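You operate a simulated robot arm through the tools that you are given. There is no shell and no other tool. Be economical: measure what you need, move in short steps, check, and stop when the job is done.

You are at the controls of a simulated robot arm. One attempt, no reset.

TASK
Fetch the red brush and set it in the silver steel colander. Close the meat door. Close the lower fridge drawer. Shut the upper fridge drawer. Take the green cup from the top of the fridge island and leave it on the cooling rack. Any order will do.

It is judged by the outcome, as a careful person would: the job done as asked, and still so three seconds after it is handed in. It fails if anything else is knocked over, pushed out of place, dropped, spilled or broken.

THE ROBOT
A 7-joint arm with a two-finger gripper on a trunk, on a base that drives. Base frame: it is fixed to the floor where the robot stands at the start and does not move with it; the origin is under the middle of the robot, x ahead of it, y to its left, z up; the surface under the hand at the start is at about z = 850. Readings come in mm, degrees, newtons and seconds.
With the tool pointing down near the work surface it reaches from about 320 to 800 mm from the robot's upright axis, wherever it stands. Its first joint turns from -166.0 to 166.0 degrees. Places, roughly: cooling rack (25x22 cm) [-1260, -540, 920]; green cup (6x6x3 cm) [-1300, 800, 900]; lower fridge drawer [-1000, 1300, 300]; meat door [-900, 1700, 500]; red brush (10x6x6 cm) [500, -200, 900]; steel colander (29x22x10 cm) [600, 0, 900]; upper fridge drawer [-800, 1300, 600]. Payload 2.45 kg.
The tool frame sits at the grasp point between the pads (the TCP): z along the fingers, y along the line on which they close. The tips reach 27 mm beyond it. The gripper opens to 80 mm. The gripper's body begins 54 mm behind the TCP.
Orientation is that of the tool frame in the base frame, as [roll, pitch, yaw] about the fixed x, y, z axes, in that order (R = Rz(yaw) Ry(pitch) Rx(roll)). With the fingers straight down and closing along the base's y, the tool's x points along the base's -x, its y along +y and its z along -z.

THE INTERFACE
- The arm moves only by the tool move_arm. Its arguments are lists of equal length, an entry for each row: "dp": the shift along the base's x, y, z in mm, a list of three; "delta_rot": the turn, a rotation vector about the base's x, y, z in degrees, a list of three; "fingers": the finger opening in mm, from 0 to 80. In form: {"dp": [[x, y, z], ...], "delta_rot": [[ax, ay, az], ...], "fingers": [fingers, ...]}. A call has 1 to 12 rows; each row shifts and turns the commanded pose from where the row before left it. Each row takes 0.2 s and may step no farther than 50 mm and 8.6 degrees from the row before; otherwise, or with a gripper value out of range, the whole call is refused. A pose out of reach is approached as far as the arm can. The call stops where the force on the tool passes 40 N (or 10 N more than at its start, if that is more) or the arm is blocked; 0.2 s more then pass. The fingers move at their own pace (about 153 mm/s each) and stop on an object; they squeeze with about 38 N. The grip force told is the motor's: it shows also when the fingers shut on nothing. Time passes only in rows, and 0.2 s behind the last, so rows that do not move let the fingers close. It gives the time, the measured TCP pose, the force on the tool (base axes), the opening and the grip force at its end, in the units of the frame above (readings bear some noise), with the torque about the TCP (base axes, N m) and any sound that the robot's microphone picked up.
- Cameras (640 x 400 px; columns grow to the right, rows downward): "scene" is now at [53.5, 107.8, 1621.1]; the picture's right is [-0.42, -0.91, 0.00], its down [-0.67, 0.31, -0.67] and it looks along [0.61, -0.28, -0.74] (base axes); focal length 256 px, centre (320, 200). "wrist" rides on the gripper at [63, 12, -79] in the tool frame; the picture's right is [-0.19, 0.98, 0.00], its down [-0.72, -0.14, -0.68] and it looks along [-0.67, -0.13, 0.73] (tool axes); focal length 226 px, centre (320, 200). There is no depth. A picture from a camera that has moved, and an enlarged one, comes with that camera's place and axes in the base frame and with its lens.
- capture(camera): a new picture of that camera. The clock stands still meanwhile.
- slide_trunk(by): slides the trunk up (or, below 0, down) by that many mm; the arm and the scene camera ride with it, the base frame stays. It gives what a move gives, with no picture.
- base_move(legs): drives the robot by 1 to 6 legs, each [ahead, turn to the left] in mm and degrees, along the robot's own axes; the way and the turn of a leg run together, so that a leg with both is an arc; at most 1500 mm and 180 degrees a leg. The arm and the cameras ride along, it lands a little off, and it stops where it bumps. It gives what a move gives.
- head_to(pan, tilt): turns the head with the scene camera to pan (to the left, within 120 degrees either way) and tilt (down, from -29 to 69), counted from straight ahead of the robot. It gives what a move gives.
- zoom(camera, box): a new picture of the part [left, top, right, bottom] of that camera's present view, enlarged. The clock stands still meanwhile.
- close_job(): hands the job in; it is judged then, once.

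Go step by step. Nothing tells you exact positions but the pictures and the camera data: compare them with the known pose of the tool, close in by small moves and look again before you grip or let go. The budget is 165 turns and 108 pictures, counting those below and the enlarged ones. Unless the task says otherwise, let go and move clear before handing in, and close with one line.

The tools are called by a JSON object that holds its "name" and its "arguments". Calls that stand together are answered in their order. move_arm: Moves the arm, as the interface text tells. Its arguments: {"type":"object","properties":{"dp":{"type":"array","items":{"type":"array","items":{"type":"number"}}},"delta_rot":{"type":"array","items":{"type":"array","items":{"type":"number"}}},"fingers":{"type":"array","items":{"type":"number"}}},"required":["dp","delta_rot","fingers"]} The other tools are called the same way: slide_trunk (by) slides the trunk up or down; base_move (legs) drives the base; head_to (pan, tilt) turns the head that bears the scene camera; capture (camera) takes a picture; zoom (camera, box) takes an enlarged picture of a part of a camera's view; close_job () hands the job in.

At the start:

```text
time_s: 0.0
tcp_pos: [494.0, -135.1, 1183.8]
tool_rot: [-180.0, 0.0, 179.4]
force: [0.4, -0.3, 0.5]
moment: [0.0, 0.01, 0.0]
gripper_width: 80.1
gripper_force: 0.1
trunk travel left (down, up): [-250.0, 290.0]
robot x, y, heading: [-1.4, -3.1, -0.1]
head pan, tilt: [-24.8, 47.7]
```

scene: 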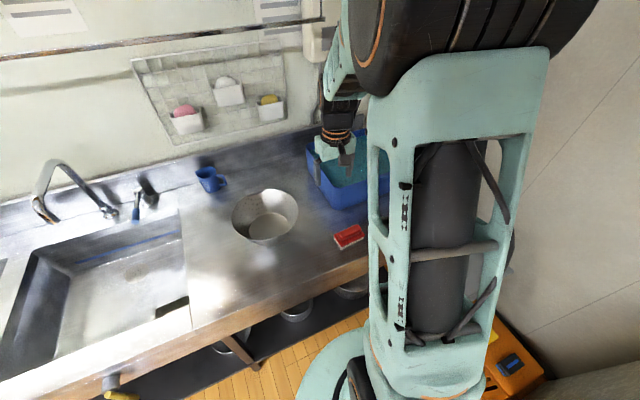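
wrist: 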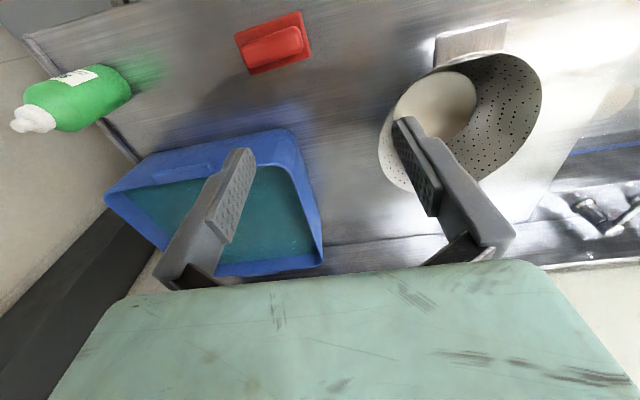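

The brush is at about [476, -199], its long side along y, and the colander is at about [660, 50]. I'll turn the tool so it closes along x, move above the brush and look again.

{"name": "move_arm", "arguments": {"dp": [[-2, -6, -10], [-2, -6, -10], [-2, -6, -10], [-2, -6, -10], [-2, -6, -10], [-2, -6, -10], [-2, -6, -10], [-1, -6, -10], [-1, -6, -10], [-1, -5, -10], [-1, -5, -10]], "delta_rot": [[0, 0, -8.13], [0, 0, -8.13], [0, 0, -8.13], [0, 0, -8.13], [0, 0, -8.13], [0, 0, -8.13], [0, 0, -8.13], [0, 0, -8.13], [0, 0, -8.13], [0, 0, -8.13], [0, 0, -8.13]], "fingers": [80, 80, 80, 80, 80, 80, 80, 80, 80, 80, 80]}}

{"name": "capture", "arguments": {"camera": "wrist"}}

{"name": "zoom", "arguments": {"camera": "scene", "box": [200, 130, 420, 268]}}

```text
time_s: 2.4
tcp_pos: [475.1, -200.1, 1073.8]
tool_rot: [-179.9, 0.1, 90.1]
force: [-1.0, -0.6, 0.1]
moment: [-0.03, -0.02, 0.03]
gripper_width: 80.0
gripper_force: 0.1
trunk travel left (down, up): [-250.0, 290.0]
robot x, y, heading: [-2.9, -3.0, -0.1]
head pan, tilt: [-24.8, 47.7]
```

```text
105 pictures are left
camera wrist: at [486.6, -138.3, 1155.3], right [0.98, -0.19, 0.0], down [-0.14, -0.72, 0.68], along [-0.13, -0.67, -0.73], focal length 226 px, centre (320, 200)
```

wrist: 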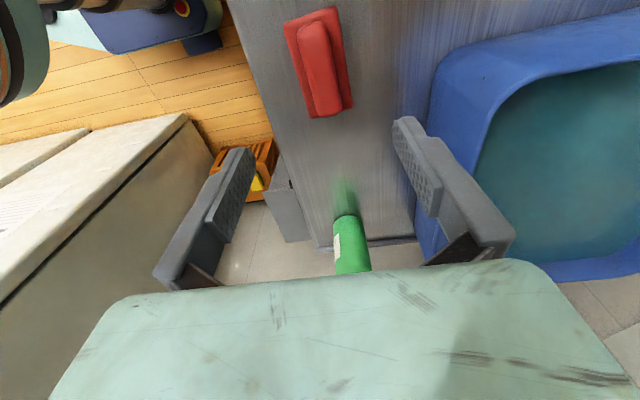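

```text
2.90 times, centred on (310, 199) of scene
camera zoom: at [53.7, 107.7, 1621.1], right [-0.42, -0.91, 0.0], down [-0.67, 0.31, -0.67], along [0.61, -0.28, -0.74], focal length 742 px, centre (349, 203)
```

zoom: 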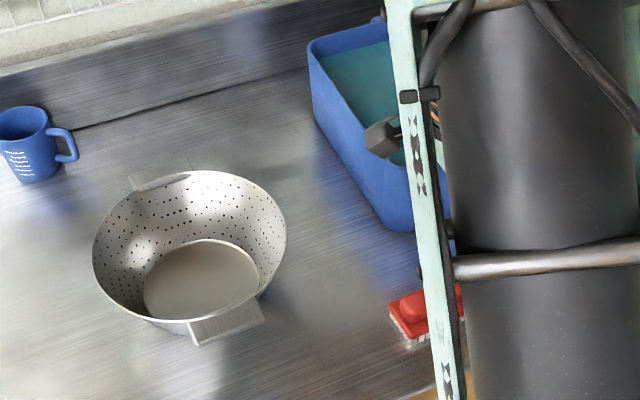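

The tool is centred over the brush. I'll lower it to grip the brush body.

{"name": "move_arm", "arguments": {"dp": [[0, 0, -40], [0, 0, -40], [0, 0, -40], [0, 0, -30], [0, 0, -20], [0, 0, -12], [0, 0, 0]], "delta_rot": [[0, 0, 0], [0, 0, 0], [0, 0, 0], [0, 0, 0], [0, 0, 0], [0, 0, 0], [0, 0, 0]], "fingers": [80, 80, 80, 80, 80, 80, 80]}}

{"name": "capture", "arguments": {"camera": "wrist"}}

```text
time_s: 4.0
tcp_pos: [475.6, -198.8, 889.7]
tool_rot: [-179.9, 0.0, 90.1]
force: [-0.4, 0.8, 0.5]
moment: [0.02, 0.01, -0.05]
gripper_width: 79.9
gripper_force: 0.1
trunk travel left (down, up): [-250.0, 290.0]
robot x, y, heading: [-1.9, 5.6, -0.0]
head pan, tilt: [-24.8, 47.7]
```

```text
103 pictures are left
camera wrist: at [487.2, -136.5, 970.8], right [0.98, -0.19, 0.0], down [-0.14, -0.72, 0.68], along [-0.13, -0.67, -0.73], focal length 226 px, centre (320, 200)
```

wrist: 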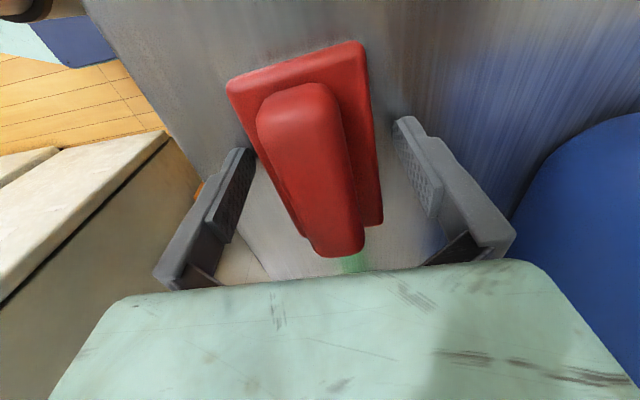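

The fingers straddle the brush, so I'll close and lift.

{"name": "move_arm", "arguments": {"dp": [[0, 0, 0], [0, 0, 0], [0, 0, 0], [0, 0, 30], [0, 0, 40], [0, 0, 40], [0, 0, 40]], "delta_rot": [[0, 0, 0], [0, 0, 0], [0, 0, 0], [0, 0, 0], [0, 0, 0], [0, 0, 0], [0, 0, 0]], "fingers": [40, 20, 20, 20, 20, 20, 20]}}

{"name": "capture", "arguments": {"camera": "wrist"}}

```text
time_s: 5.6
tcp_pos: [477.3, -200.3, 1041.6]
tool_rot: [-179.9, -0.1, 90.1]
force: [0.3, 0.2, -1.0]
moment: [0.0, 0.0, -0.01]
gripper_width: 55.5
gripper_force: 37.8
trunk travel left (down, up): [-250.0, 290.0]
robot x, y, heading: [-1.5, 0.6, 0.0]
head pan, tilt: [-24.8, 47.7]
```

```text
102 pictures are left
camera wrist: at [488.4, -138.1, 1124.0], right [0.98, -0.19, 0.0], down [-0.14, -0.72, 0.68], along [-0.13, -0.67, -0.73], focal length 226 px, centre (320, 200)
```

wrist: 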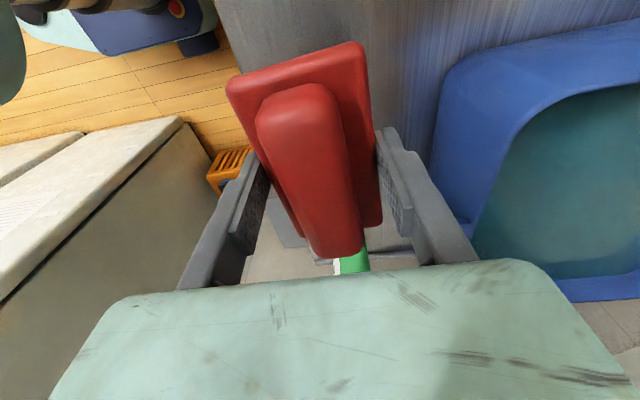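

The brush is held, with the colander centred at about [620, 50]. I'll carry the brush over it.

{"name": "move_arm", "arguments": {"dp": [[24, 42, 0], [24, 42, 0], [24, 42, 0], [24, 42, 0], [24, 42, 0], [23, 40, 0], [0, 0, 0]], "delta_rot": [[0, 0, 0], [0, 0, 0], [0, 0, 0], [0, 0, 0], [0, 0, 0], [0, 0, 0], [0, 0, 0]], "fingers": [20, 20, 20, 20, 20, 20, 20]}}

{"name": "capture", "arguments": {"camera": "wrist"}}

{"name": "capture", "arguments": {"camera": "scene"}}

```text
time_s: 7.2
tcp_pos: [618.5, 54.3, 1042.4]
tool_rot: [-179.9, 0.0, 90.2]
force: [0.1, 0.0, -0.7]
moment: [0.04, 0.01, -0.03]
gripper_width: 55.5
gripper_force: 38.4
trunk travel left (down, up): [-250.0, 290.0]
robot x, y, heading: [0.6, 2.4, 0.1]
head pan, tilt: [-24.8, 47.7]
```

```text
101 pictures are left
camera wrist: at [630.8, 116.2, 1123.8], right [0.98, -0.19, 0.0], down [-0.14, -0.72, 0.68], along [-0.13, -0.67, -0.73], focal length 226 px, centre (320, 200)
```

wrist: 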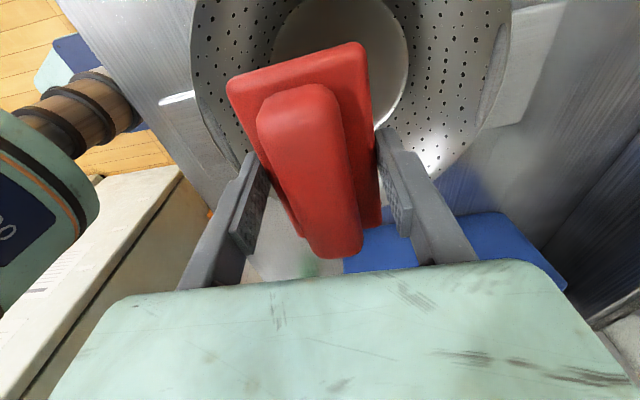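

```text
100 pictures are left
camera scene: at [53.7, 108.0, 1621.1], right [-0.42, -0.91, 0.0], down [-0.67, 0.31, -0.67], along [0.61, -0.28, -0.74], focal length 256 px, centre (320, 200)
```

scene: 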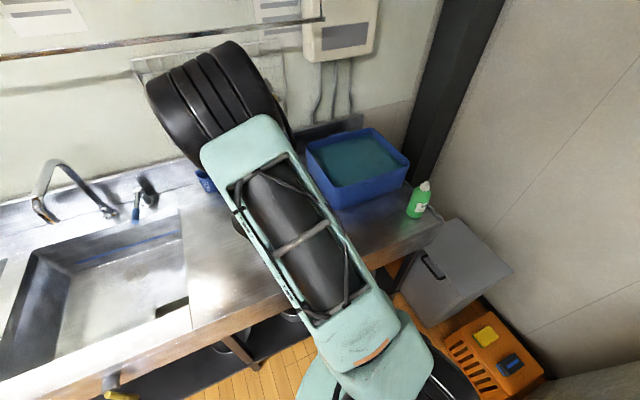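

The colander's middle looks nearer x = 641, so I'll shift, lower partly and look.

{"name": "move_arm", "arguments": {"dp": [[22, -4, 0], [0, 0, -30], [0, 0, -30], [0, 0, -20], [0, 0, 0]], "delta_rot": [[0, 0, 0], [0, 0, 0], [0, 0, 0], [0, 0, 0], [0, 0, 0]], "fingers": [20, 20, 20, 20, 20]}}

{"name": "capture", "arguments": {"camera": "wrist"}}

```text
time_s: 8.4
tcp_pos: [640.4, 46.6, 961.3]
tool_rot: [-179.9, -0.1, 90.2]
force: [0.3, -0.2, -0.9]
moment: [0.0, -0.03, -0.02]
gripper_width: 55.4
gripper_force: 38.5
trunk travel left (down, up): [-250.0, 290.0]
robot x, y, heading: [2.7, 1.4, -0.0]
head pan, tilt: [-24.8, 47.7]
```

```text
99 pictures are left
camera wrist: at [652.5, 108.9, 1042.4], right [0.98, -0.19, 0.0], down [-0.14, -0.72, 0.68], along [-0.13, -0.67, -0.73], focal length 226 px, centre (320, 200)
```

wrist: 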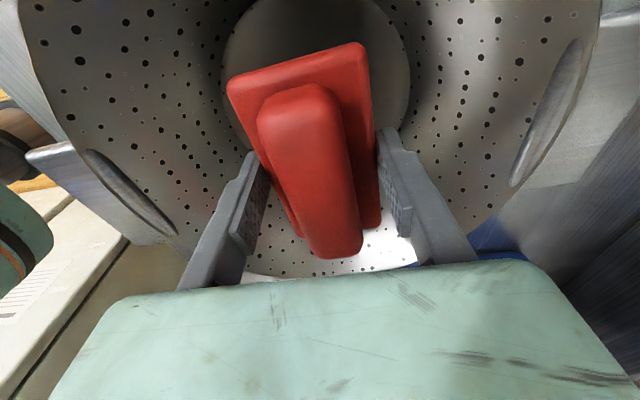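

Centred over the colander floor. I'll lower until light contact.

{"name": "move_arm", "arguments": {"dp": [[0, -2, -25], [0, 0, -20], [0, 0, -8], [0, 0, -4], [0, 0, 0]], "delta_rot": [[0, 0, 0], [0, 0, 0], [0, 0, 0], [0, 0, 0], [0, 0, 0]], "fingers": [20, 20, 20, 20, 20]}}

{"name": "capture", "arguments": {"camera": "wrist"}}

```text
time_s: 9.6
tcp_pos: [641.2, 44.0, 904.3]
tool_rot: [-179.8, -0.1, 90.2]
force: [0.4, 0.1, -0.7]
moment: [-0.02, 0.02, 0.02]
gripper_width: 55.2
gripper_force: 38.5
trunk travel left (down, up): [-250.0, 290.0]
robot x, y, heading: [3.0, 0.2, 0.2]
head pan, tilt: [-24.8, 47.7]
```

```text
98 pictures are left
camera wrist: at [653.5, 106.6, 984.4], right [0.98, -0.19, 0.0], down [-0.14, -0.72, 0.68], along [-0.13, -0.67, -0.73], focal length 226 px, centre (320, 200)
```

wrist: 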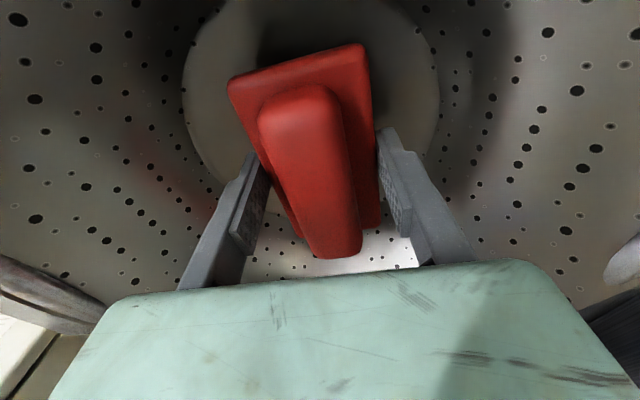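

{"name": "move_arm", "arguments": {"dp": [[0, 2, -3], [0, 0, -3], [0, 0, 0]], "delta_rot": [[0, 0, 0], [0, 0, 0], [0, 0, 0]], "fingers": [20, 20, 20]}}

```text
time_s: 10.4
tcp_pos: [640.2, 46.6, 897.5]
tool_rot: [-179.8, 0.0, 90.1]
force: [0.3, 0.7, -0.8]
moment: [-0.01, -0.04, -0.04]
gripper_width: 55.2
gripper_force: 37.9
trunk travel left (down, up): [-250.0, 290.0]
robot x, y, heading: [-1.5, 0.1, -0.1]
head pan, tilt: [-24.8, 47.7]
```

No contact yet; I'll lower a little more in tiny steps.

{"name": "move_arm", "arguments": {"dp": [[0, 0, -2], [0, 0, -2], [0, 0, 0]], "delta_rot": [[0, 0, 0], [0, 0, 0], [0, 0, 0]], "fingers": [20, 20, 20]}}

```text
time_s: 11.2
tcp_pos: [641.3, 45.6, 894.7]
tool_rot: [-179.9, 0.1, 90.2]
force: [0.6, 0.9, -0.2]
moment: [-0.01, -0.02, 0.0]
gripper_width: 55.2
gripper_force: 38.0
trunk travel left (down, up): [-250.0, 290.0]
robot x, y, heading: [1.0, 2.9, -0.0]
head pan, tilt: [-24.8, 47.7]
```

{"name": "move_arm", "arguments": {"dp": [[0, 0, -2], [0, 0, 0], [0, 0, 0], [0, 0, 0], [0, 0, 0]], "delta_rot": [[0, 0, 0], [0, 0, 0], [0, 0, 0], [0, 0, 0], [0, 0, 0]], "fingers": [20, 20, 62, 76, 76]}}

{"name": "capture", "arguments": {"camera": "wrist"}}

```text
time_s: 12.4
tcp_pos: [642.0, 45.1, 891.9]
tool_rot: [-179.9, 0.0, 90.1]
force: [-1.6, -0.8, 2.6]
moment: [0.0, -0.04, 0.01]
gripper_width: 74.1
gripper_force: 0.1
trunk travel left (down, up): [-250.0, 290.0]
robot x, y, heading: [-1.5, 0.4, 0.0]
head pan, tilt: [-24.8, 47.7]
```

```text
97 pictures are left
camera wrist: at [653.0, 107.6, 973.1], right [0.98, -0.19, 0.0], down [-0.14, -0.72, 0.68], along [-0.13, -0.67, -0.73], focal length 226 px, centre (320, 200)
```

wrist: 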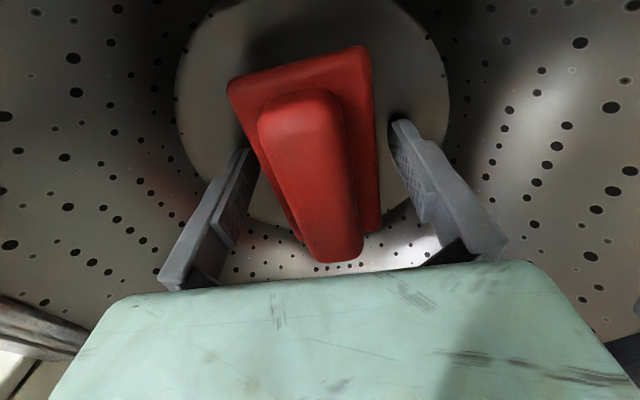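

Released; I'll lift straight up.

{"name": "move_arm", "arguments": {"dp": [[0, 0, 15], [0, 0, 30], [0, 0, 40], [0, 0, 50], [0, 0, 50], [0, 0, 50], [0, 0, 50]], "delta_rot": [[0, 0, 0], [0, 0, 0], [0, 0, 0], [0, 0, 0], [0, 0, 0], [0, 0, 0], [0, 0, 0]], "fingers": [76, 76, 76, 76, 76, 76, 76]}}

{"name": "capture", "arguments": {"camera": "wrist"}}

{"name": "head_to", "arguments": {"pan": 120, "tilt": 30}}

{"name": "capture", "arguments": {"camera": "scene"}}

```text
time_s: 14.0
tcp_pos: [641.8, 43.9, 1177.5]
tool_rot: [-179.8, 0.0, 90.2]
force: [-0.6, -0.8, 0.1]
moment: [-0.01, -0.01, 0.04]
gripper_width: 75.5
gripper_force: 0.0
trunk travel left (down, up): [-250.0, 290.0]
robot x, y, heading: [-2.8, 0.7, -0.2]
head pan, tilt: [-24.8, 47.7]
```

```text
96 pictures are left
camera wrist: at [653.9, 106.5, 1259.1], right [0.98, -0.19, 0.0], down [-0.14, -0.72, 0.68], along [-0.13, -0.67, -0.73], focal length 226 px, centre (320, 200)
```

wrist: 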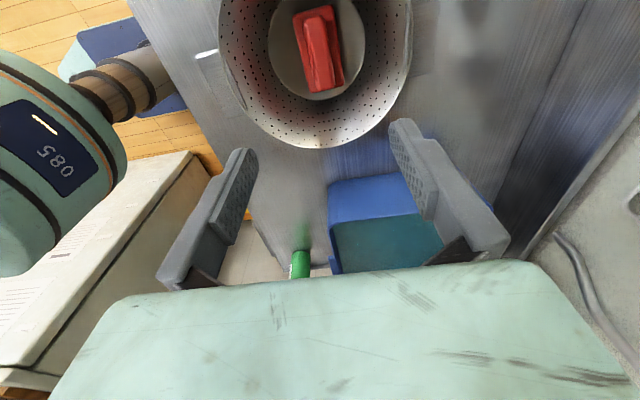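

```text
time_s: 16.3
tcp_pos: [642.4, 45.5, 1176.7]
tool_rot: [-179.9, 0.0, 90.2]
force: [-0.3, -0.6, -0.6]
moment: [0.01, -0.01, 0.02]
gripper_width: 76.1
gripper_force: 0.0
trunk travel left (down, up): [-250.0, 290.0]
robot x, y, heading: [-3.1, -0.8, 0.2]
head pan, tilt: [120.0, 30.0]
```

```text
95 pictures are left
camera scene: at [-63.4, 219.5, 1647.4], right [0.87, 0.5, 0.0], down [0.25, -0.43, -0.87], along [-0.43, 0.75, -0.5], focal length 256 px, centre (320, 200)
```

scene: 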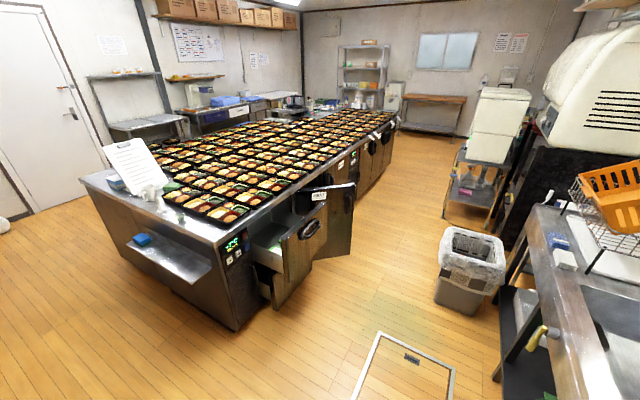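

The brush sits in the colander. Now I'll look closely at the fridge island and its open drawers and door.

{"name": "zoom", "arguments": {"camera": "scene", "box": [200, 140, 400, 340]}}

{"name": "zoom", "arguments": {"camera": "scene", "box": [80, 120, 280, 245]}}

{"name": "head_to", "arguments": {"pan": -120, "tilt": 35}}

{"name": "capture", "arguments": {"camera": "scene"}}

```text
2.00 times, centred on (300, 240) of scene
camera zoom: at [-63.4, 219.5, 1647.4], right [0.87, 0.5, 0.0], down [0.25, -0.43, -0.87], along [-0.43, 0.75, -0.5], focal length 512 px, centre (360, 120)
```

zoom: 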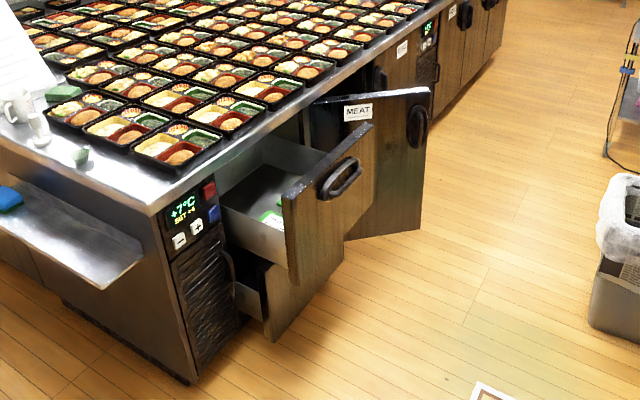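

```text
3.20 times, centred on (180, 182) of scene
camera zoom: at [-63.4, 219.5, 1647.4], right [0.87, 0.5, 0.0], down [0.25, -0.43, -0.87], along [-0.43, 0.75, -0.5], focal length 819 px, centre (768, 256)
```

zoom: 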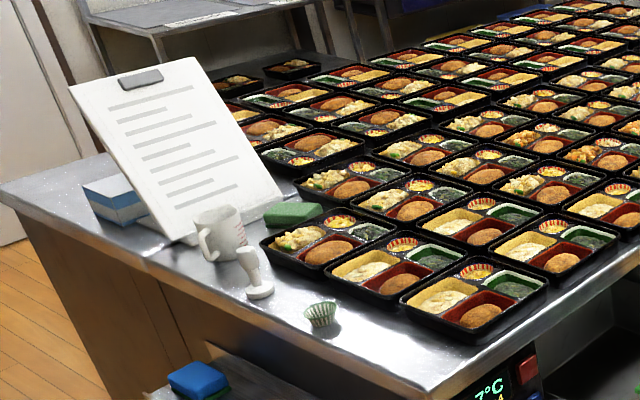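

```text
time_s: 19.7
tcp_pos: [642.8, 45.1, 1176.4]
tool_rot: [-179.9, 0.0, 90.2]
force: [-0.5, 0.3, -0.2]
moment: [0.01, 0.0, -0.01]
gripper_width: 76.1
gripper_force: 0.0
trunk travel left (down, up): [-250.0, 290.0]
robot x, y, heading: [1.6, -0.3, 0.1]
head pan, tilt: [-120.0, 35.0]
```

```text
92 pictures are left
camera scene: at [-62.2, 64.9, 1639.6], right [-0.87, 0.5, 0.0], down [0.29, 0.5, -0.82], along [-0.41, -0.71, -0.57], focal length 256 px, centre (320, 200)
```

scene: 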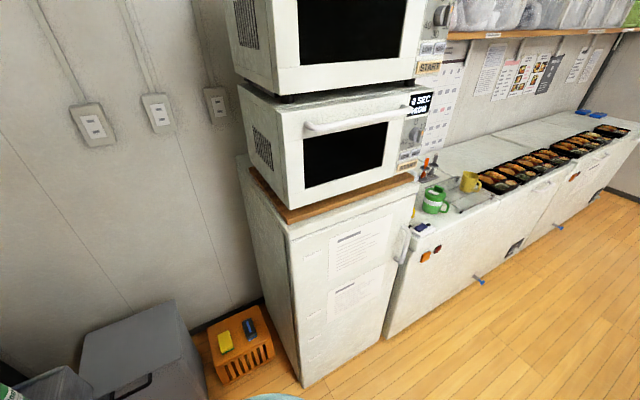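

{"name": "zoom", "arguments": {"camera": "scene", "box": [400, 130, 560, 230]}}

```text
4.00 times, centred on (480, 180) of scene
camera zoom: at [-62.2, 64.9, 1639.6], right [-0.87, 0.5, 0.0], down [0.29, 0.5, -0.82], along [-0.41, -0.71, -0.57], focal length 1024 px, centre (-320, 280)
```

zoom: 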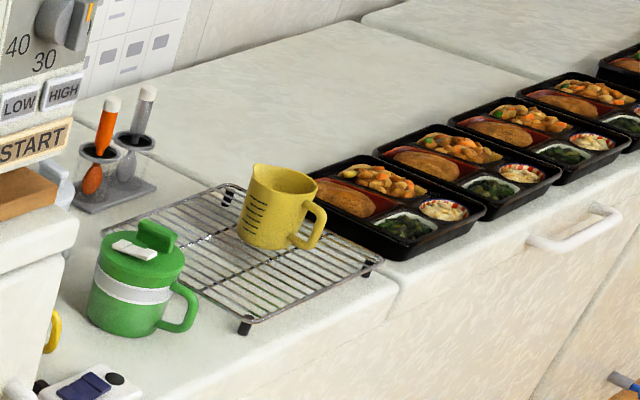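

I've located everything: the island front face is at x ≈ -915, the upper drawer front at about x = -770 and y 1060–1510, and the meat door is hinged near y ≈ 1450. The rack with the yellow mug is on the other counter. I'll drive over to the island.

{"name": "move_arm", "arguments": {"dp": [[-30, -10, 20], [-30, -10, 20], [-30, -10, 20], [-30, -10, 20], [-30, -5, 0], [-20, 0, 0]], "delta_rot": [[0, 0, 0], [0, 0, 0], [0, 0, 0], [0, 0, 0], [0, 0, 0], [0, 0, 0]], "fingers": [0, 0, 0, 0, 0, 0]}}

{"name": "base_move", "arguments": {"legs": [[-100, 0], [0, 90]]}}

{"name": "head_to", "arguments": {"pan": 15, "tilt": 40}}

{"name": "capture", "arguments": {"camera": "scene"}}

```text
time_s: 21.1
tcp_pos: [469.4, -0.5, 1258.3]
tool_rot: [-180.0, 0.0, 90.1]
force: [0.0, 1.3, 1.0]
moment: [-0.03, -0.01, -0.02]
gripper_width: 0.0
gripper_force: 29.1
trunk travel left (down, up): [-250.0, 290.0]
robot x, y, heading: [1.0, 1.3, -0.1]
head pan, tilt: [-120.0, 35.0]
```

```text
time_s: 24.2
tcp_pos: [298.1, 266.7, 1258.9]
tool_rot: [-179.9, 0.1, 124.0]
force: [-0.1, -0.4, -0.4]
moment: [-0.02, 0.01, -0.03]
gripper_width: 0.1
gripper_force: 29.6
trunk travel left (down, up): [-250.0, 290.0]
robot x, y, heading: [-93.0, 1.2, 29.1]
head pan, tilt: [-120.0, 35.0]
stopped in leg 2: the robot was blocked; the commanded pose is now the measured one
```

```text
time_s: 26.3
tcp_pos: [297.0, 264.9, 1254.7]
tool_rot: [-179.6, 0.2, 124.0]
force: [-0.4, 0.8, -0.5]
moment: [0.04, 0.0, -0.02]
gripper_width: 0.0
gripper_force: 30.0
trunk travel left (down, up): [-250.0, 290.0]
robot x, y, heading: [-96.9, 4.9, 29.0]
head pan, tilt: [15.0, 40.0]
```

```text
90 pictures are left
camera scene: at [-163.0, 30.8, 1637.5], right [-0.99, -0.17, 0.0], down [-0.1, 0.58, -0.81], along [0.13, -0.79, -0.59], focal length 256 px, centre (320, 200)
```

scene: 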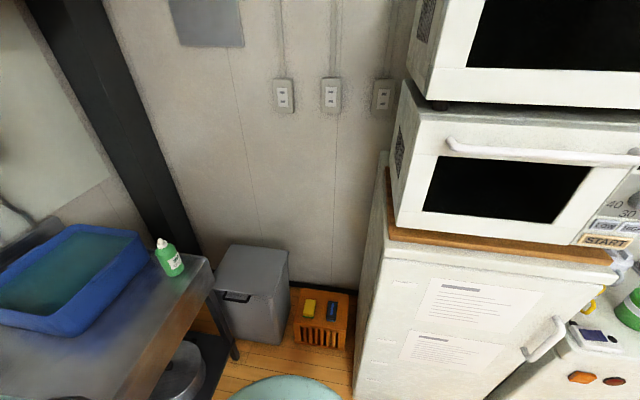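

The base was blocked at 29° and the head does not seem to have turned. I'll look again to find the cause.

{"name": "head_to", "arguments": {"pan": 15, "tilt": 40}}

{"name": "capture", "arguments": {"camera": "scene"}}

{"name": "capture", "arguments": {"camera": "wrist"}}

```text
time_s: 26.9
tcp_pos: [298.3, 265.6, 1257.1]
tool_rot: [-179.6, 0.1, 124.0]
force: [-0.3, -0.4, -0.1]
moment: [0.02, 0.02, 0.0]
gripper_width: 0.3
gripper_force: 29.6
trunk travel left (down, up): [-250.0, 290.0]
robot x, y, heading: [-91.8, -0.4, 28.9]
head pan, tilt: [15.0, 40.0]
```

```text
89 pictures are left
camera scene: at [-163.1, 31.1, 1636.8], right [-0.99, -0.16, 0.0], down [-0.1, 0.59, -0.8], along [0.13, -0.79, -0.6], focal length 256 px, centre (320, 200)
```

scene: 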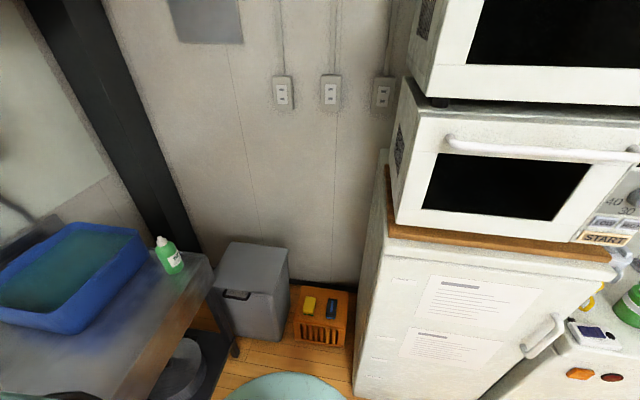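

```text
88 pictures are left
camera wrist: at [272.7, 324.6, 1336.3], right [0.92, 0.39, -0.01], down [0.29, -0.67, 0.68], along [0.26, -0.63, -0.73], focal length 226 px, centre (320, 200)
```

wrist: 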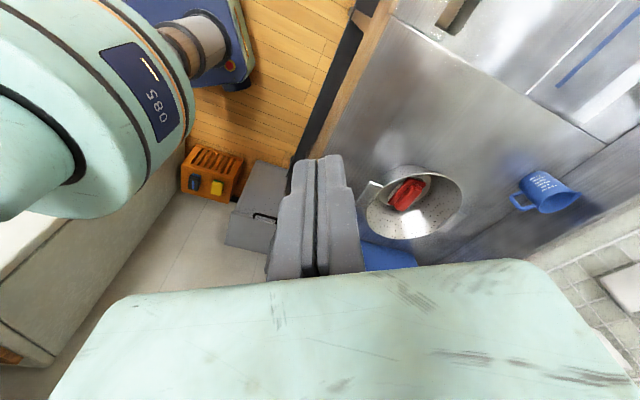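

The head's pan is probably blocked by the arm's raised elbow. I'll extend the arm a little, free the head, then look around.

{"name": "move_arm", "arguments": {"dp": [[33, 18, -20], [33, 18, -20], [33, 18, -20], [33, 18, -20]], "delta_rot": [[0, 0, 0], [0, 0, 0], [0, 0, 0], [0, 0, 0]], "fingers": [0, 0, 0, 0]}}

{"name": "head_to", "arguments": {"pan": -60, "tilt": 60}}

{"name": "capture", "arguments": {"camera": "scene"}}

```text
time_s: 27.9
tcp_pos: [428.3, 341.6, 1177.4]
tool_rot: [-180.0, 0.0, 124.0]
force: [0.1, 0.5, 0.7]
moment: [0.04, 0.02, 0.0]
gripper_width: 0.3
gripper_force: 29.6
trunk travel left (down, up): [-250.0, 290.0]
robot x, y, heading: [-96.0, 3.1, 29.0]
head pan, tilt: [15.0, 40.0]
```

```text
time_s: 29.4
tcp_pos: [426.4, 339.8, 1180.3]
tool_rot: [180.0, 0.0, 124.0]
force: [0.4, 0.4, 0.7]
moment: [0.04, -0.03, 0.02]
gripper_width: 0.1
gripper_force: 29.3
trunk travel left (down, up): [-250.0, 290.0]
robot x, y, heading: [-97.1, 5.1, 29.2]
head pan, tilt: [-60.0, 60.0]
```

```text
87 pictures are left
camera scene: at [-120.2, 82.7, 1605.3], right [-0.51, -0.86, 0.0], down [-0.74, 0.44, -0.5], along [0.43, -0.26, -0.87], focal length 256 px, centre (320, 200)
```

scene: 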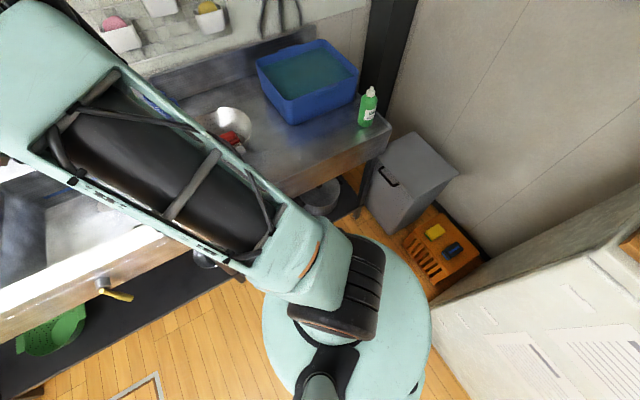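

{"name": "head_to", "arguments": {"pan": -119, "tilt": 65}}

{"name": "capture", "arguments": {"camera": "scene"}}

{"name": "head_to", "arguments": {"pan": 119, "tilt": 60}}

{"name": "capture", "arguments": {"camera": "scene"}}

```text
time_s: 30.7
tcp_pos: [427.0, 340.2, 1178.9]
tool_rot: [-180.0, 0.1, 124.0]
force: [-0.4, -0.1, -0.3]
moment: [-0.01, 0.0, 0.02]
gripper_width: 0.0
gripper_force: 29.4
trunk travel left (down, up): [-250.0, 290.0]
robot x, y, heading: [-92.5, -0.8, 29.3]
head pan, tilt: [-119.0, 65.0]
```

```text
86 pictures are left
camera scene: at [-177.2, 56.2, 1599.8], right [-1.0, 0.0, 0.0], down [0.0, 0.91, -0.42], along [0.0, -0.42, -0.91], focal length 256 px, centre (320, 200)
```

scene: 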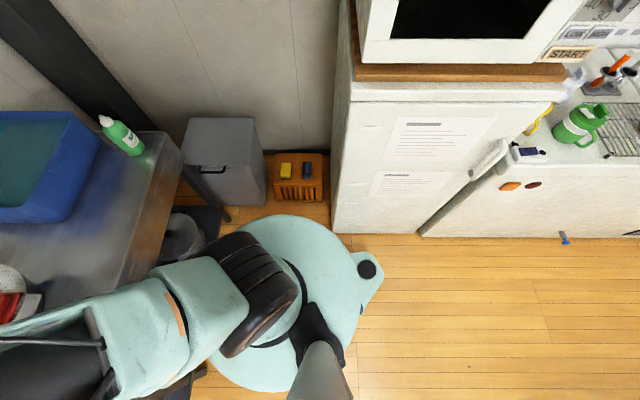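

```text
time_s: 34.1
tcp_pos: [427.9, 340.4, 1178.6]
tool_rot: [-180.0, 0.1, 124.1]
force: [0.2, 0.0, -0.7]
moment: [-0.01, 0.03, 0.02]
gripper_width: 0.0
gripper_force: 29.5
trunk travel left (down, up): [-250.0, 290.0]
robot x, y, heading: [-93.4, 1.9, 29.1]
head pan, tilt: [119.0, 60.0]
```

```text
85 pictures are left
camera scene: at [-233.9, 152.2, 1605.3], right [0.53, 0.85, 0.0], down [0.73, -0.46, -0.5], along [-0.42, 0.26, -0.87], focal length 256 px, centre (320, 200)
```

scene: 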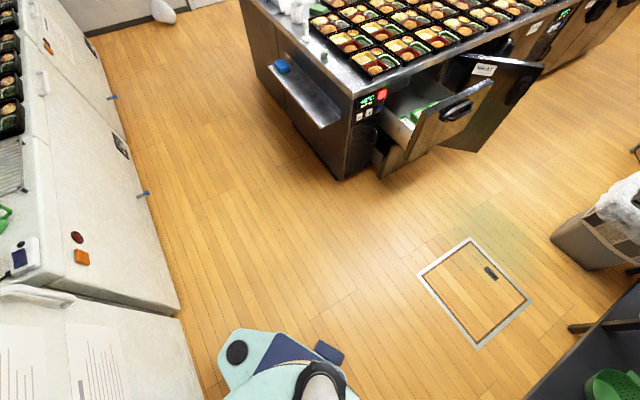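

The head sees no clear obstacle, but the base's right rear is close to the fridge corner. I'll nudge forward away from it and then turn in a small step.

{"name": "base_move", "arguments": {"legs": [[50, 0], [0, 25]]}}

```text
time_s: 35.7
tcp_pos: [436.5, 411.4, 1179.0]
tool_rot: [179.9, 0.0, 129.4]
force: [-1.0, 0.0, -0.6]
moment: [0.04, -0.01, 0.03]
gripper_width: 0.0
gripper_force: 30.1
trunk travel left (down, up): [-250.0, 290.0]
robot x, y, heading: [-51.3, 27.8, 33.9]
head pan, tilt: [119.0, 60.0]
stopped in leg 2: the robot was blocked; the commanded pose is now the measured one
```

The rear corner is fouling the fridge. I'll turn right instead, with the rear swinging to open floor, back out diagonally, and then turn freely.

{"name": "base_move", "arguments": {"legs": [[0, -34], [0, -50], [-650, 0]]}}

```text
time_s: 43.3
tcp_pos: [-34.4, 88.4, 1178.3]
tool_rot: [179.9, 0.0, 45.2]
force: [0.0, -0.9, 0.4]
moment: [0.0, -0.01, 0.02]
gripper_width: 0.0
gripper_force: 29.9
trunk travel left (down, up): [-250.0, 290.0]
robot x, y, heading: [-467.0, 533.0, -50.5]
head pan, tilt: [119.0, 60.0]
```

{"name": "base_move", "arguments": {"legs": [[200, 0], [0, 131.9], [800, 0]]}}

{"name": "head_to", "arguments": {"pan": 70, "tilt": 45}}

{"name": "capture", "arguments": {"camera": "scene"}}

```text
time_s: 54.2
tcp_pos: [-83.5, 1751.9, 1178.5]
tool_rot: [-180.0, 0.0, 173.2]
force: [0.9, 0.1, 0.2]
moment: [0.0, -0.01, 0.01]
gripper_width: 0.0
gripper_force: 30.0
trunk travel left (down, up): [-250.0, 290.0]
robot x, y, heading: [-170.3, 1136.6, 77.4]
head pan, tilt: [119.0, 60.0]
```

```text
time_s: 55.3
tcp_pos: [-82.9, 1752.1, 1178.4]
tool_rot: [180.0, 0.0, 173.2]
force: [0.2, -0.5, -0.7]
moment: [0.04, 0.01, -0.01]
gripper_width: 0.1
gripper_force: 29.2
trunk travel left (down, up): [-250.0, 290.0]
robot x, y, heading: [-169.4, 1138.6, 77.5]
head pan, tilt: [70.0, 45.0]
```

```text
84 pictures are left
camera scene: at [-378.0, 1192.5, 1624.8], right [0.54, 0.84, 0.0], down [0.6, -0.38, -0.71], along [-0.6, 0.38, -0.71], focal length 256 px, centre (320, 200)
```

scene: 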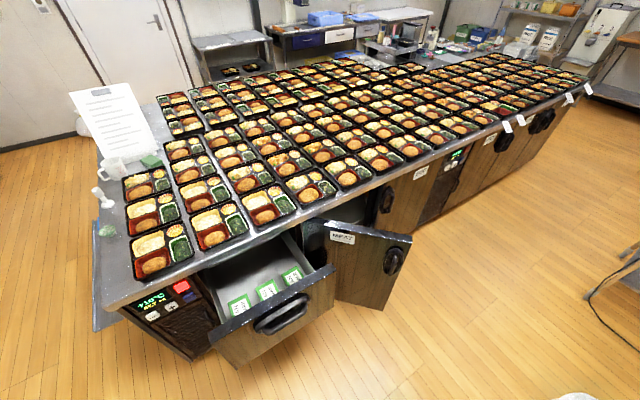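

The upper drawer handle is at about [-742, 1280, 710] and the door's free edge at about [-690, 1800]. I'll arc round to face the island.

{"name": "base_move", "arguments": {"legs": [[140, 60], [0, 42.5]]}}

{"name": "head_to", "arguments": {"pan": -20, "tilt": 50}}

{"name": "capture", "arguments": {"camera": "scene"}}

{"name": "capture", "arguments": {"camera": "wrist"}}

```text
time_s: 60.5
tcp_pos: [-831.1, 1222.8, 1177.4]
tool_rot: [179.9, 0.0, -84.7]
force: [0.8, -0.7, -0.9]
moment: [0.01, 0.08, -0.03]
gripper_width: 0.1
gripper_force: 29.7
trunk travel left (down, up): [-250.0, 290.0]
robot x, y, heading: [-213.5, 1271.9, 179.7]
head pan, tilt: [70.0, 45.0]
```

```text
time_s: 62.1
tcp_pos: [-830.1, 1223.6, 1179.5]
tool_rot: [180.0, 0.0, -84.9]
force: [0.3, 0.1, 0.0]
moment: [0.01, 0.02, -0.01]
gripper_width: 0.0
gripper_force: 30.1
trunk travel left (down, up): [-250.0, 290.0]
robot x, y, heading: [-214.4, 1272.8, 179.6]
head pan, tilt: [-20.0, 50.0]
```

```text
83 pictures are left
camera scene: at [-264.4, 1157.8, 1617.9], right [0.35, 0.94, 0.0], down [0.72, -0.27, -0.64], along [-0.6, 0.22, -0.77], focal length 256 px, centre (320, 200)
```

scene: 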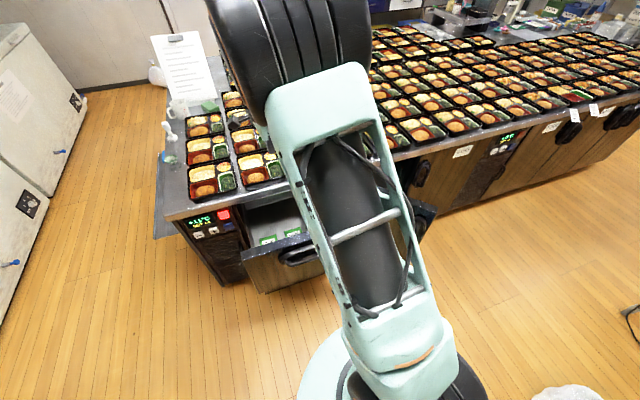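

```text
82 pictures are left
camera wrist: at [-837.8, 1158.0, 1259.7], right [-0.99, 0.1, 0.0], down [0.08, 0.73, 0.68], along [0.07, 0.68, -0.73], focal length 226 px, centre (320, 200)
```

wrist: 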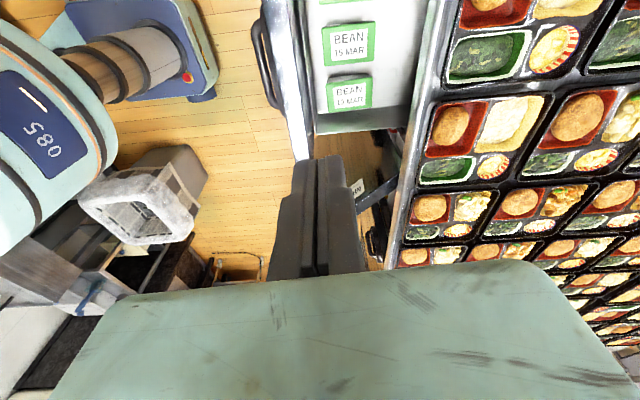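

I'll lower the trunk and pitch the tool forward so it points horizontally at the drawers.

{"name": "slide_trunk", "arguments": {"by": -230}}

{"name": "move_arm", "arguments": {"dp": [[5, 4, 0], [5, 4, 0], [5, 4, 0], [5, 4, 0], [5, 4, 0], [5, 4, 0], [5, 4, 0], [5, 4, 0], [5, 4, 0], [5, 4, 0], [5, 4, 0]], "delta_rot": [[0, 8.18, 0], [0, 8.18, 0], [0, 8.18, 0], [0, 8.18, 0], [0, 8.18, 0], [0, 8.18, 0], [0, 8.18, 0], [0, 8.18, 0], [0, 8.18, 0], [0, 8.18, 0], [0, 8.18, 0]], "fingers": [0, 0, 0, 0, 0, 0, 0, 0, 0, 0, 0]}}

{"name": "capture", "arguments": {"camera": "scene"}}

```text
time_s: 64.5
tcp_pos: [-832.2, 1225.3, 949.3]
tool_rot: [180.0, -0.1, -84.8]
force: [0.5, -0.4, -0.3]
moment: [-0.02, -0.03, -0.01]
gripper_width: 0.1
gripper_force: 29.6
trunk travel left (down, up): [-20.0, 520.0]
robot x, y, heading: [-212.7, 1269.0, 179.5]
head pan, tilt: [-20.0, 50.0]
```

```text
time_s: 66.9
tcp_pos: [-775.5, 1266.1, 949.6]
tool_rot: [90.0, 5.2, -90.1]
force: [0.9, 0.2, 0.1]
moment: [0.0, -0.04, 0.03]
gripper_width: 0.0
gripper_force: 29.9
trunk travel left (down, up): [-20.0, 520.0]
robot x, y, heading: [-209.7, 1270.8, 179.9]
head pan, tilt: [-20.0, 50.0]
```

```text
81 pictures are left
camera scene: at [-263.9, 1157.8, 1387.9], right [0.35, 0.94, 0.0], down [0.72, -0.27, -0.64], along [-0.6, 0.22, -0.77], focal length 256 px, centre (320, 200)
```

scene: 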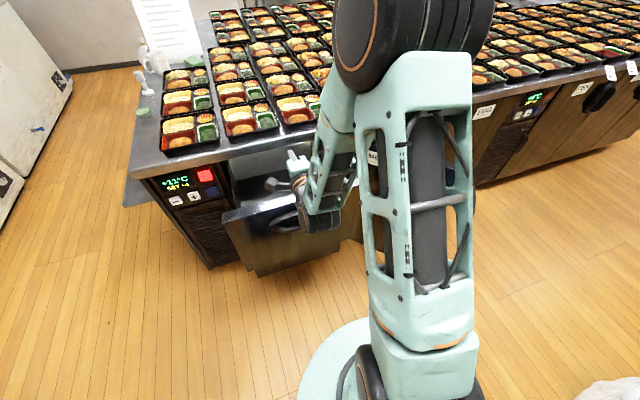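

The tool is horizontal. I'll pull back and lower in front of the upper drawer, below its handle.

{"name": "move_arm", "arguments": {"dp": [[40, 0, 0], [40, 0, 0], [20, 0, -20], [0, 0, -40], [0, 0, -40], [0, 0, -40], [0, 0, -40], [0, 0, -40], [0, 0, -40], [0, 0, -40], [0, 0, -20], [0, 0, 0]], "delta_rot": [[0, 0, 0], [0, 0, 0], [0, 0, 0], [0, 0, 0], [0, 0, 0], [0, 0, 0], [0, 0, 0], [0, 0, 0], [0, 0, 0], [0, 0, 0], [0, 0, 0], [0, 0, 0]], "fingers": [0, 0, 0, 0, 0, 0, 0, 0, 0, 0, 0, 0]}}

{"name": "capture", "arguments": {"camera": "scene"}}

{"name": "capture", "arguments": {"camera": "wrist"}}

```text
time_s: 68.4
tcp_pos: [-738.8, 1267.7, 807.4]
tool_rot: [88.3, 5.0, -90.2]
force: [-1.3, -0.8, 9.4]
moment: [-0.1, 0.13, -0.02]
gripper_width: 0.2
gripper_force: 30.0
out of reach, approached as far as the arm can: row 1, 2, 3
trunk travel left (down, up): [-20.0, 520.0]
robot x, y, heading: [-212.0, 1269.4, 179.7]
head pan, tilt: [-20.0, 50.0]
stopped in row 7: the force on the tool passed its limit at 71 N (the readings are from after the stop); the commanded pose is now the measured one
```

```text
80 pictures are left
camera scene: at [-263.8, 1157.9, 1388.0], right [0.35, 0.94, 0.0], down [0.72, -0.27, -0.64], along [-0.6, 0.22, -0.77], focal length 256 px, centre (320, 200)
```

scene: 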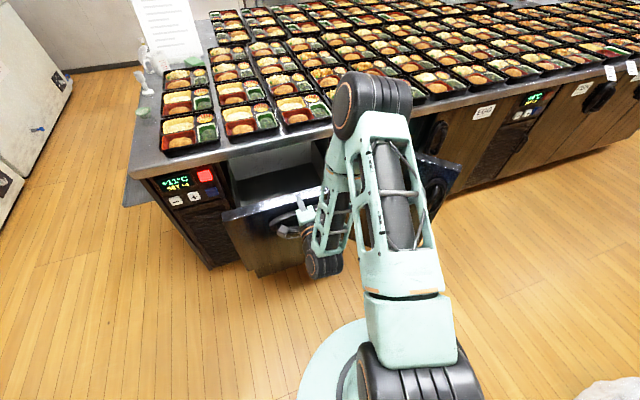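

```text
79 pictures are left
camera wrist: at [-659.3, 1202.4, 814.0], right [0.03, 0.1, 0.99], down [0.68, 0.73, -0.1], along [-0.73, 0.68, -0.05], focal length 226 px, centre (320, 200)
```

wrist: 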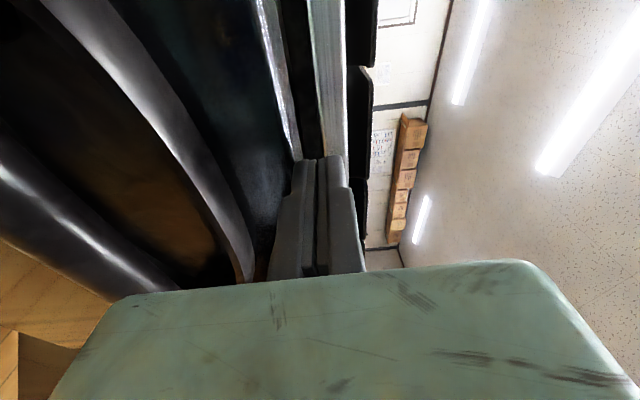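

The fingertips caught the top of the drawer panel because the arm could not retract that far. I'll lift off, back the base slightly, and raise the trunk so the arm is less folded.

{"name": "move_arm", "arguments": {"dp": [[0, 0, 30], [0, 0, 40]], "delta_rot": [[0, 0, 0], [0, 0, 0]], "fingers": [0, 0]}}

{"name": "base_move", "arguments": {"legs": [[-65, 0]]}}

{"name": "slide_trunk", "arguments": {"by": 150}}

{"name": "capture", "arguments": {"camera": "scene"}}

```text
time_s: 69.0
tcp_pos: [-738.7, 1270.2, 878.2]
tool_rot: [88.6, 5.1, -90.2]
force: [-0.7, 0.5, -0.9]
moment: [0.02, 0.1, 0.03]
gripper_width: 0.0
gripper_force: 29.7
trunk travel left (down, up): [-20.0, 520.0]
robot x, y, heading: [-212.0, 1272.0, 179.9]
head pan, tilt: [-20.0, 50.0]
```

```text
time_s: 70.0
tcp_pos: [-672.8, 1270.1, 878.8]
tool_rot: [88.6, 5.1, -90.1]
force: [0.2, 0.8, 0.1]
moment: [0.01, -0.03, -0.02]
gripper_width: 0.0
gripper_force: 29.4
trunk travel left (down, up): [-20.0, 520.0]
robot x, y, heading: [-145.1, 1271.2, 179.7]
head pan, tilt: [-20.0, 50.0]
```

```text
time_s: 71.7
tcp_pos: [-672.4, 1270.2, 1029.4]
tool_rot: [88.6, 5.1, -90.2]
force: [1.1, 0.2, 0.2]
moment: [0.01, 0.01, -0.05]
gripper_width: 0.0
gripper_force: 29.5
trunk travel left (down, up): [-170.0, 370.0]
robot x, y, heading: [-147.6, 1270.0, 179.5]
head pan, tilt: [-20.0, 50.0]
```

```text
78 pictures are left
camera scene: at [-198.6, 1157.5, 1537.8], right [0.35, 0.94, 0.0], down [0.72, -0.27, -0.64], along [-0.6, 0.22, -0.77], focal length 256 px, centre (320, 200)
```

scene: 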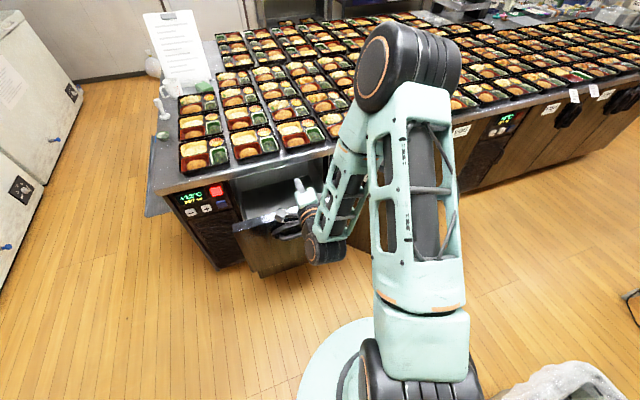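

I'll step aside of the handle, descend, then slide under it to the drawer's middle.

{"name": "move_arm", "arguments": {"dp": [[5, -40, 0], [5, -45, 0], [0, -25, -20], [0, 0, -45], [0, 0, -45], [0, 0, -45], [0, 0, -45], [0, 0, -45], [0, 0, -45], [0, 0, -45], [0, 0, -45], [0, 0, -30]], "delta_rot": [[0, 0, 0], [0, 0, 0], [0, 0, 0], [0, 0, 0], [0, 0, 0], [0, 0, 0], [0, 0, 0], [0, 0, 0], [0, 0, 0], [0, 0, 0], [0, 0, 0], [0, 0, 0]], "fingers": [0, 0, 0, 0, 0, 0, 0, 0, 0, 0, 0, 0]}}

{"name": "capture", "arguments": {"camera": "scene"}}

{"name": "capture", "arguments": {"camera": "wrist"}}

```text
time_s: 74.3
tcp_pos: [-664.4, 1158.4, 617.8]
tool_rot: [88.6, 5.2, -90.2]
force: [-0.9, -0.1, -0.4]
moment: [-0.01, -0.03, -0.01]
gripper_width: 0.1
gripper_force: 30.4
trunk travel left (down, up): [-170.0, 370.0]
robot x, y, heading: [-145.4, 1269.2, 179.5]
head pan, tilt: [-20.0, 50.0]
```

```text
77 pictures are left
camera scene: at [-198.5, 1157.5, 1537.9], right [0.35, 0.94, 0.0], down [0.72, -0.27, -0.64], along [-0.6, 0.22, -0.77], focal length 256 px, centre (320, 200)
```

scene: 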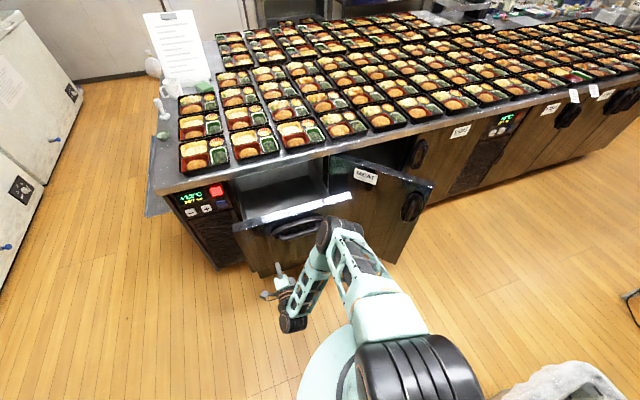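

```text
76 pictures are left
camera wrist: at [-584.8, 1091.9, 625.2], right [0.03, 0.11, 0.99], down [0.68, 0.73, -0.09], along [-0.73, 0.68, -0.05], focal length 226 px, centre (320, 200)
```

wrist: 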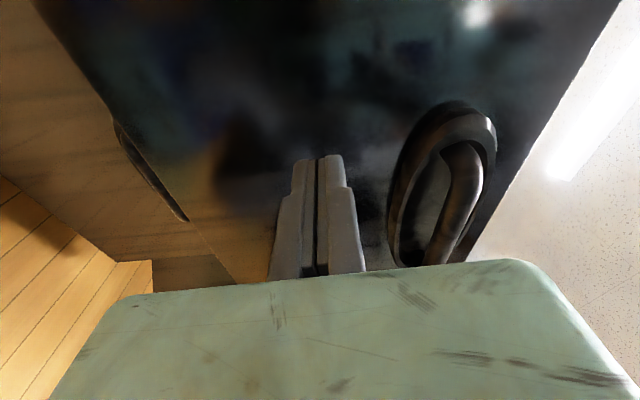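

Clear below the handle. I'll slide to the middle and push the drawer in.

{"name": "move_arm", "arguments": {"dp": [[0, 40, 0], [0, 40, 0], [-10, 30, 0], [-30, 0, 0], [-20, 0, 0], [-20, 0, 0], [-20, 0, 0], [-20, 0, 0], [-20, 0, 0], [-20, 0, 0], [-20, 0, 0], [-20, 0, 0]], "delta_rot": [[0, 0, 0], [0, 0, 0], [0, 0, 0], [0, 0, 0], [0, 0, 0], [0, 0, 0], [0, 0, 0], [0, 0, 0], [0, 0, 0], [0, 0, 0], [0, 0, 0], [0, 0, 0]], "fingers": [0, 0, 0, 0, 0, 0, 0, 0, 0, 0, 0, 0]}}

{"name": "capture", "arguments": {"camera": "scene"}}

```text
time_s: 76.9
tcp_pos: [-863.8, 1270.9, 618.2]
tool_rot: [88.6, 5.1, -90.1]
force: [0.3, 0.4, -0.5]
moment: [-0.02, -0.03, 0.01]
gripper_width: 0.1
gripper_force: 29.3
trunk travel left (down, up): [-170.0, 370.0]
robot x, y, heading: [-144.1, 1272.7, 179.5]
head pan, tilt: [-20.0, 50.0]
```

```text
75 pictures are left
camera scene: at [-198.6, 1157.6, 1537.9], right [0.35, 0.94, 0.0], down [0.72, -0.27, -0.64], along [-0.6, 0.22, -0.77], focal length 256 px, centre (320, 200)
```

scene: 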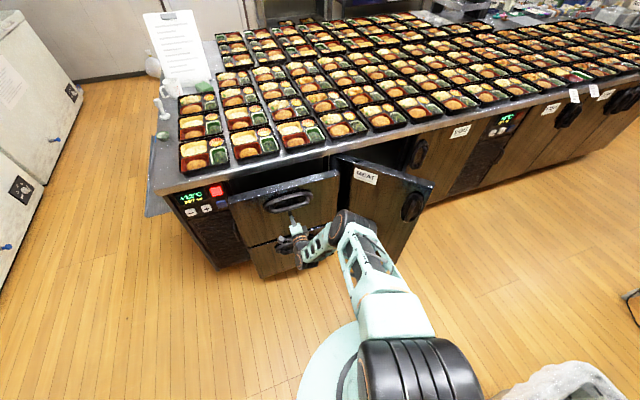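

The drawer slides easily; I'll continue pushing.

{"name": "move_arm", "arguments": {"dp": [[-20, 0, 0], [-20, 0, 0], [-12, 0, 0], [-10, 0, 0], [-8, 0, 0], [-8, 0, 0]], "delta_rot": [[0, 0, 0], [0, 0, 0], [0, 0, 0], [0, 0, 0], [0, 0, 0], [0, 0, 0]], "fingers": [0, 0, 0, 0, 0, 0]}}

{"name": "zoom", "arguments": {"camera": "scene", "box": [150, 140, 470, 340]}}

```text
time_s: 78.3
tcp_pos: [-941.2, 1270.9, 618.3]
tool_rot: [88.4, 5.1, -90.3]
force: [0.8, -0.3, 0.4]
moment: [0.03, 0.02, 0.06]
gripper_width: 0.0
gripper_force: 29.8
trunk travel left (down, up): [-170.0, 370.0]
robot x, y, heading: [-146.1, 1269.2, 179.6]
head pan, tilt: [-20.0, 50.0]
```

```text
2.00 times, centred on (310, 240) of scene
camera zoom: at [-198.6, 1157.7, 1537.9], right [0.35, 0.94, 0.0], down [0.72, -0.27, -0.64], along [-0.6, 0.22, -0.77], focal length 512 px, centre (340, 120)
```

zoom: 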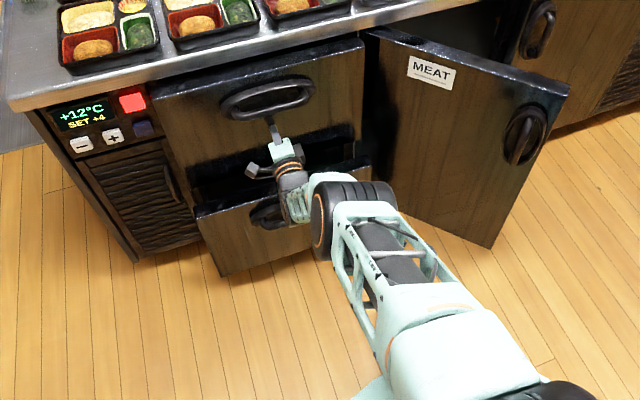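

Nearly closed. I'll push on gently until it stops.

{"name": "move_arm", "arguments": {"dp": [[-6, 0, 0], [-6, 0, 0], [-6, 0, 0], [-6, 0, 0], [-6, 0, 0], [-6, 0, 0], [-6, 0, 0], [-6, 0, 0]], "delta_rot": [[0, 0, 0], [0, 0, 0], [0, 0, 0], [0, 0, 0], [0, 0, 0], [0, 0, 0], [0, 0, 0], [0, 0, 0]], "fingers": [0, 0, 0, 0, 0, 0, 0, 0]}}

{"name": "zoom", "arguments": {"camera": "scene", "box": [150, 140, 470, 340]}}

```text
time_s: 80.1
tcp_pos: [-960.9, 1271.3, 632.8]
tool_rot: [88.6, 5.2, -90.2]
force: [1.1, 0.0, 0.0]
moment: [0.01, 0.03, 0.02]
gripper_width: 0.1
gripper_force: 30.1
out of reach, approached as far as the arm can: row 1, 2, 3, 4, 5, 6, 7, 8
trunk travel left (down, up): [-170.0, 370.0]
robot x, y, heading: [-147.5, 1271.0, 179.3]
head pan, tilt: [-20.0, 50.0]
```

```text
2.00 times, centred on (310, 240) of scene
camera zoom: at [-198.6, 1157.5, 1537.9], right [0.35, 0.94, 0.0], down [0.72, -0.27, -0.64], along [-0.6, 0.22, -0.77], focal length 512 px, centre (340, 120)
```

zoom: 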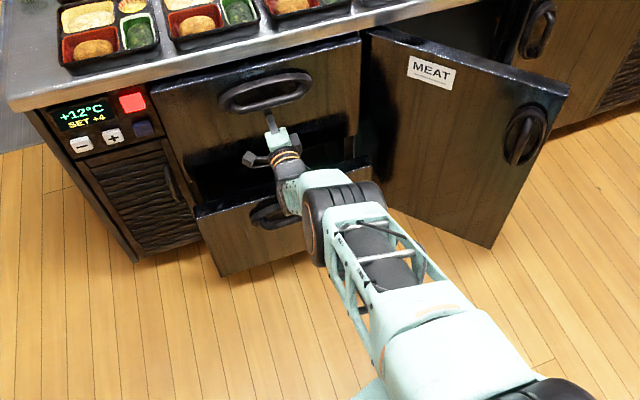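

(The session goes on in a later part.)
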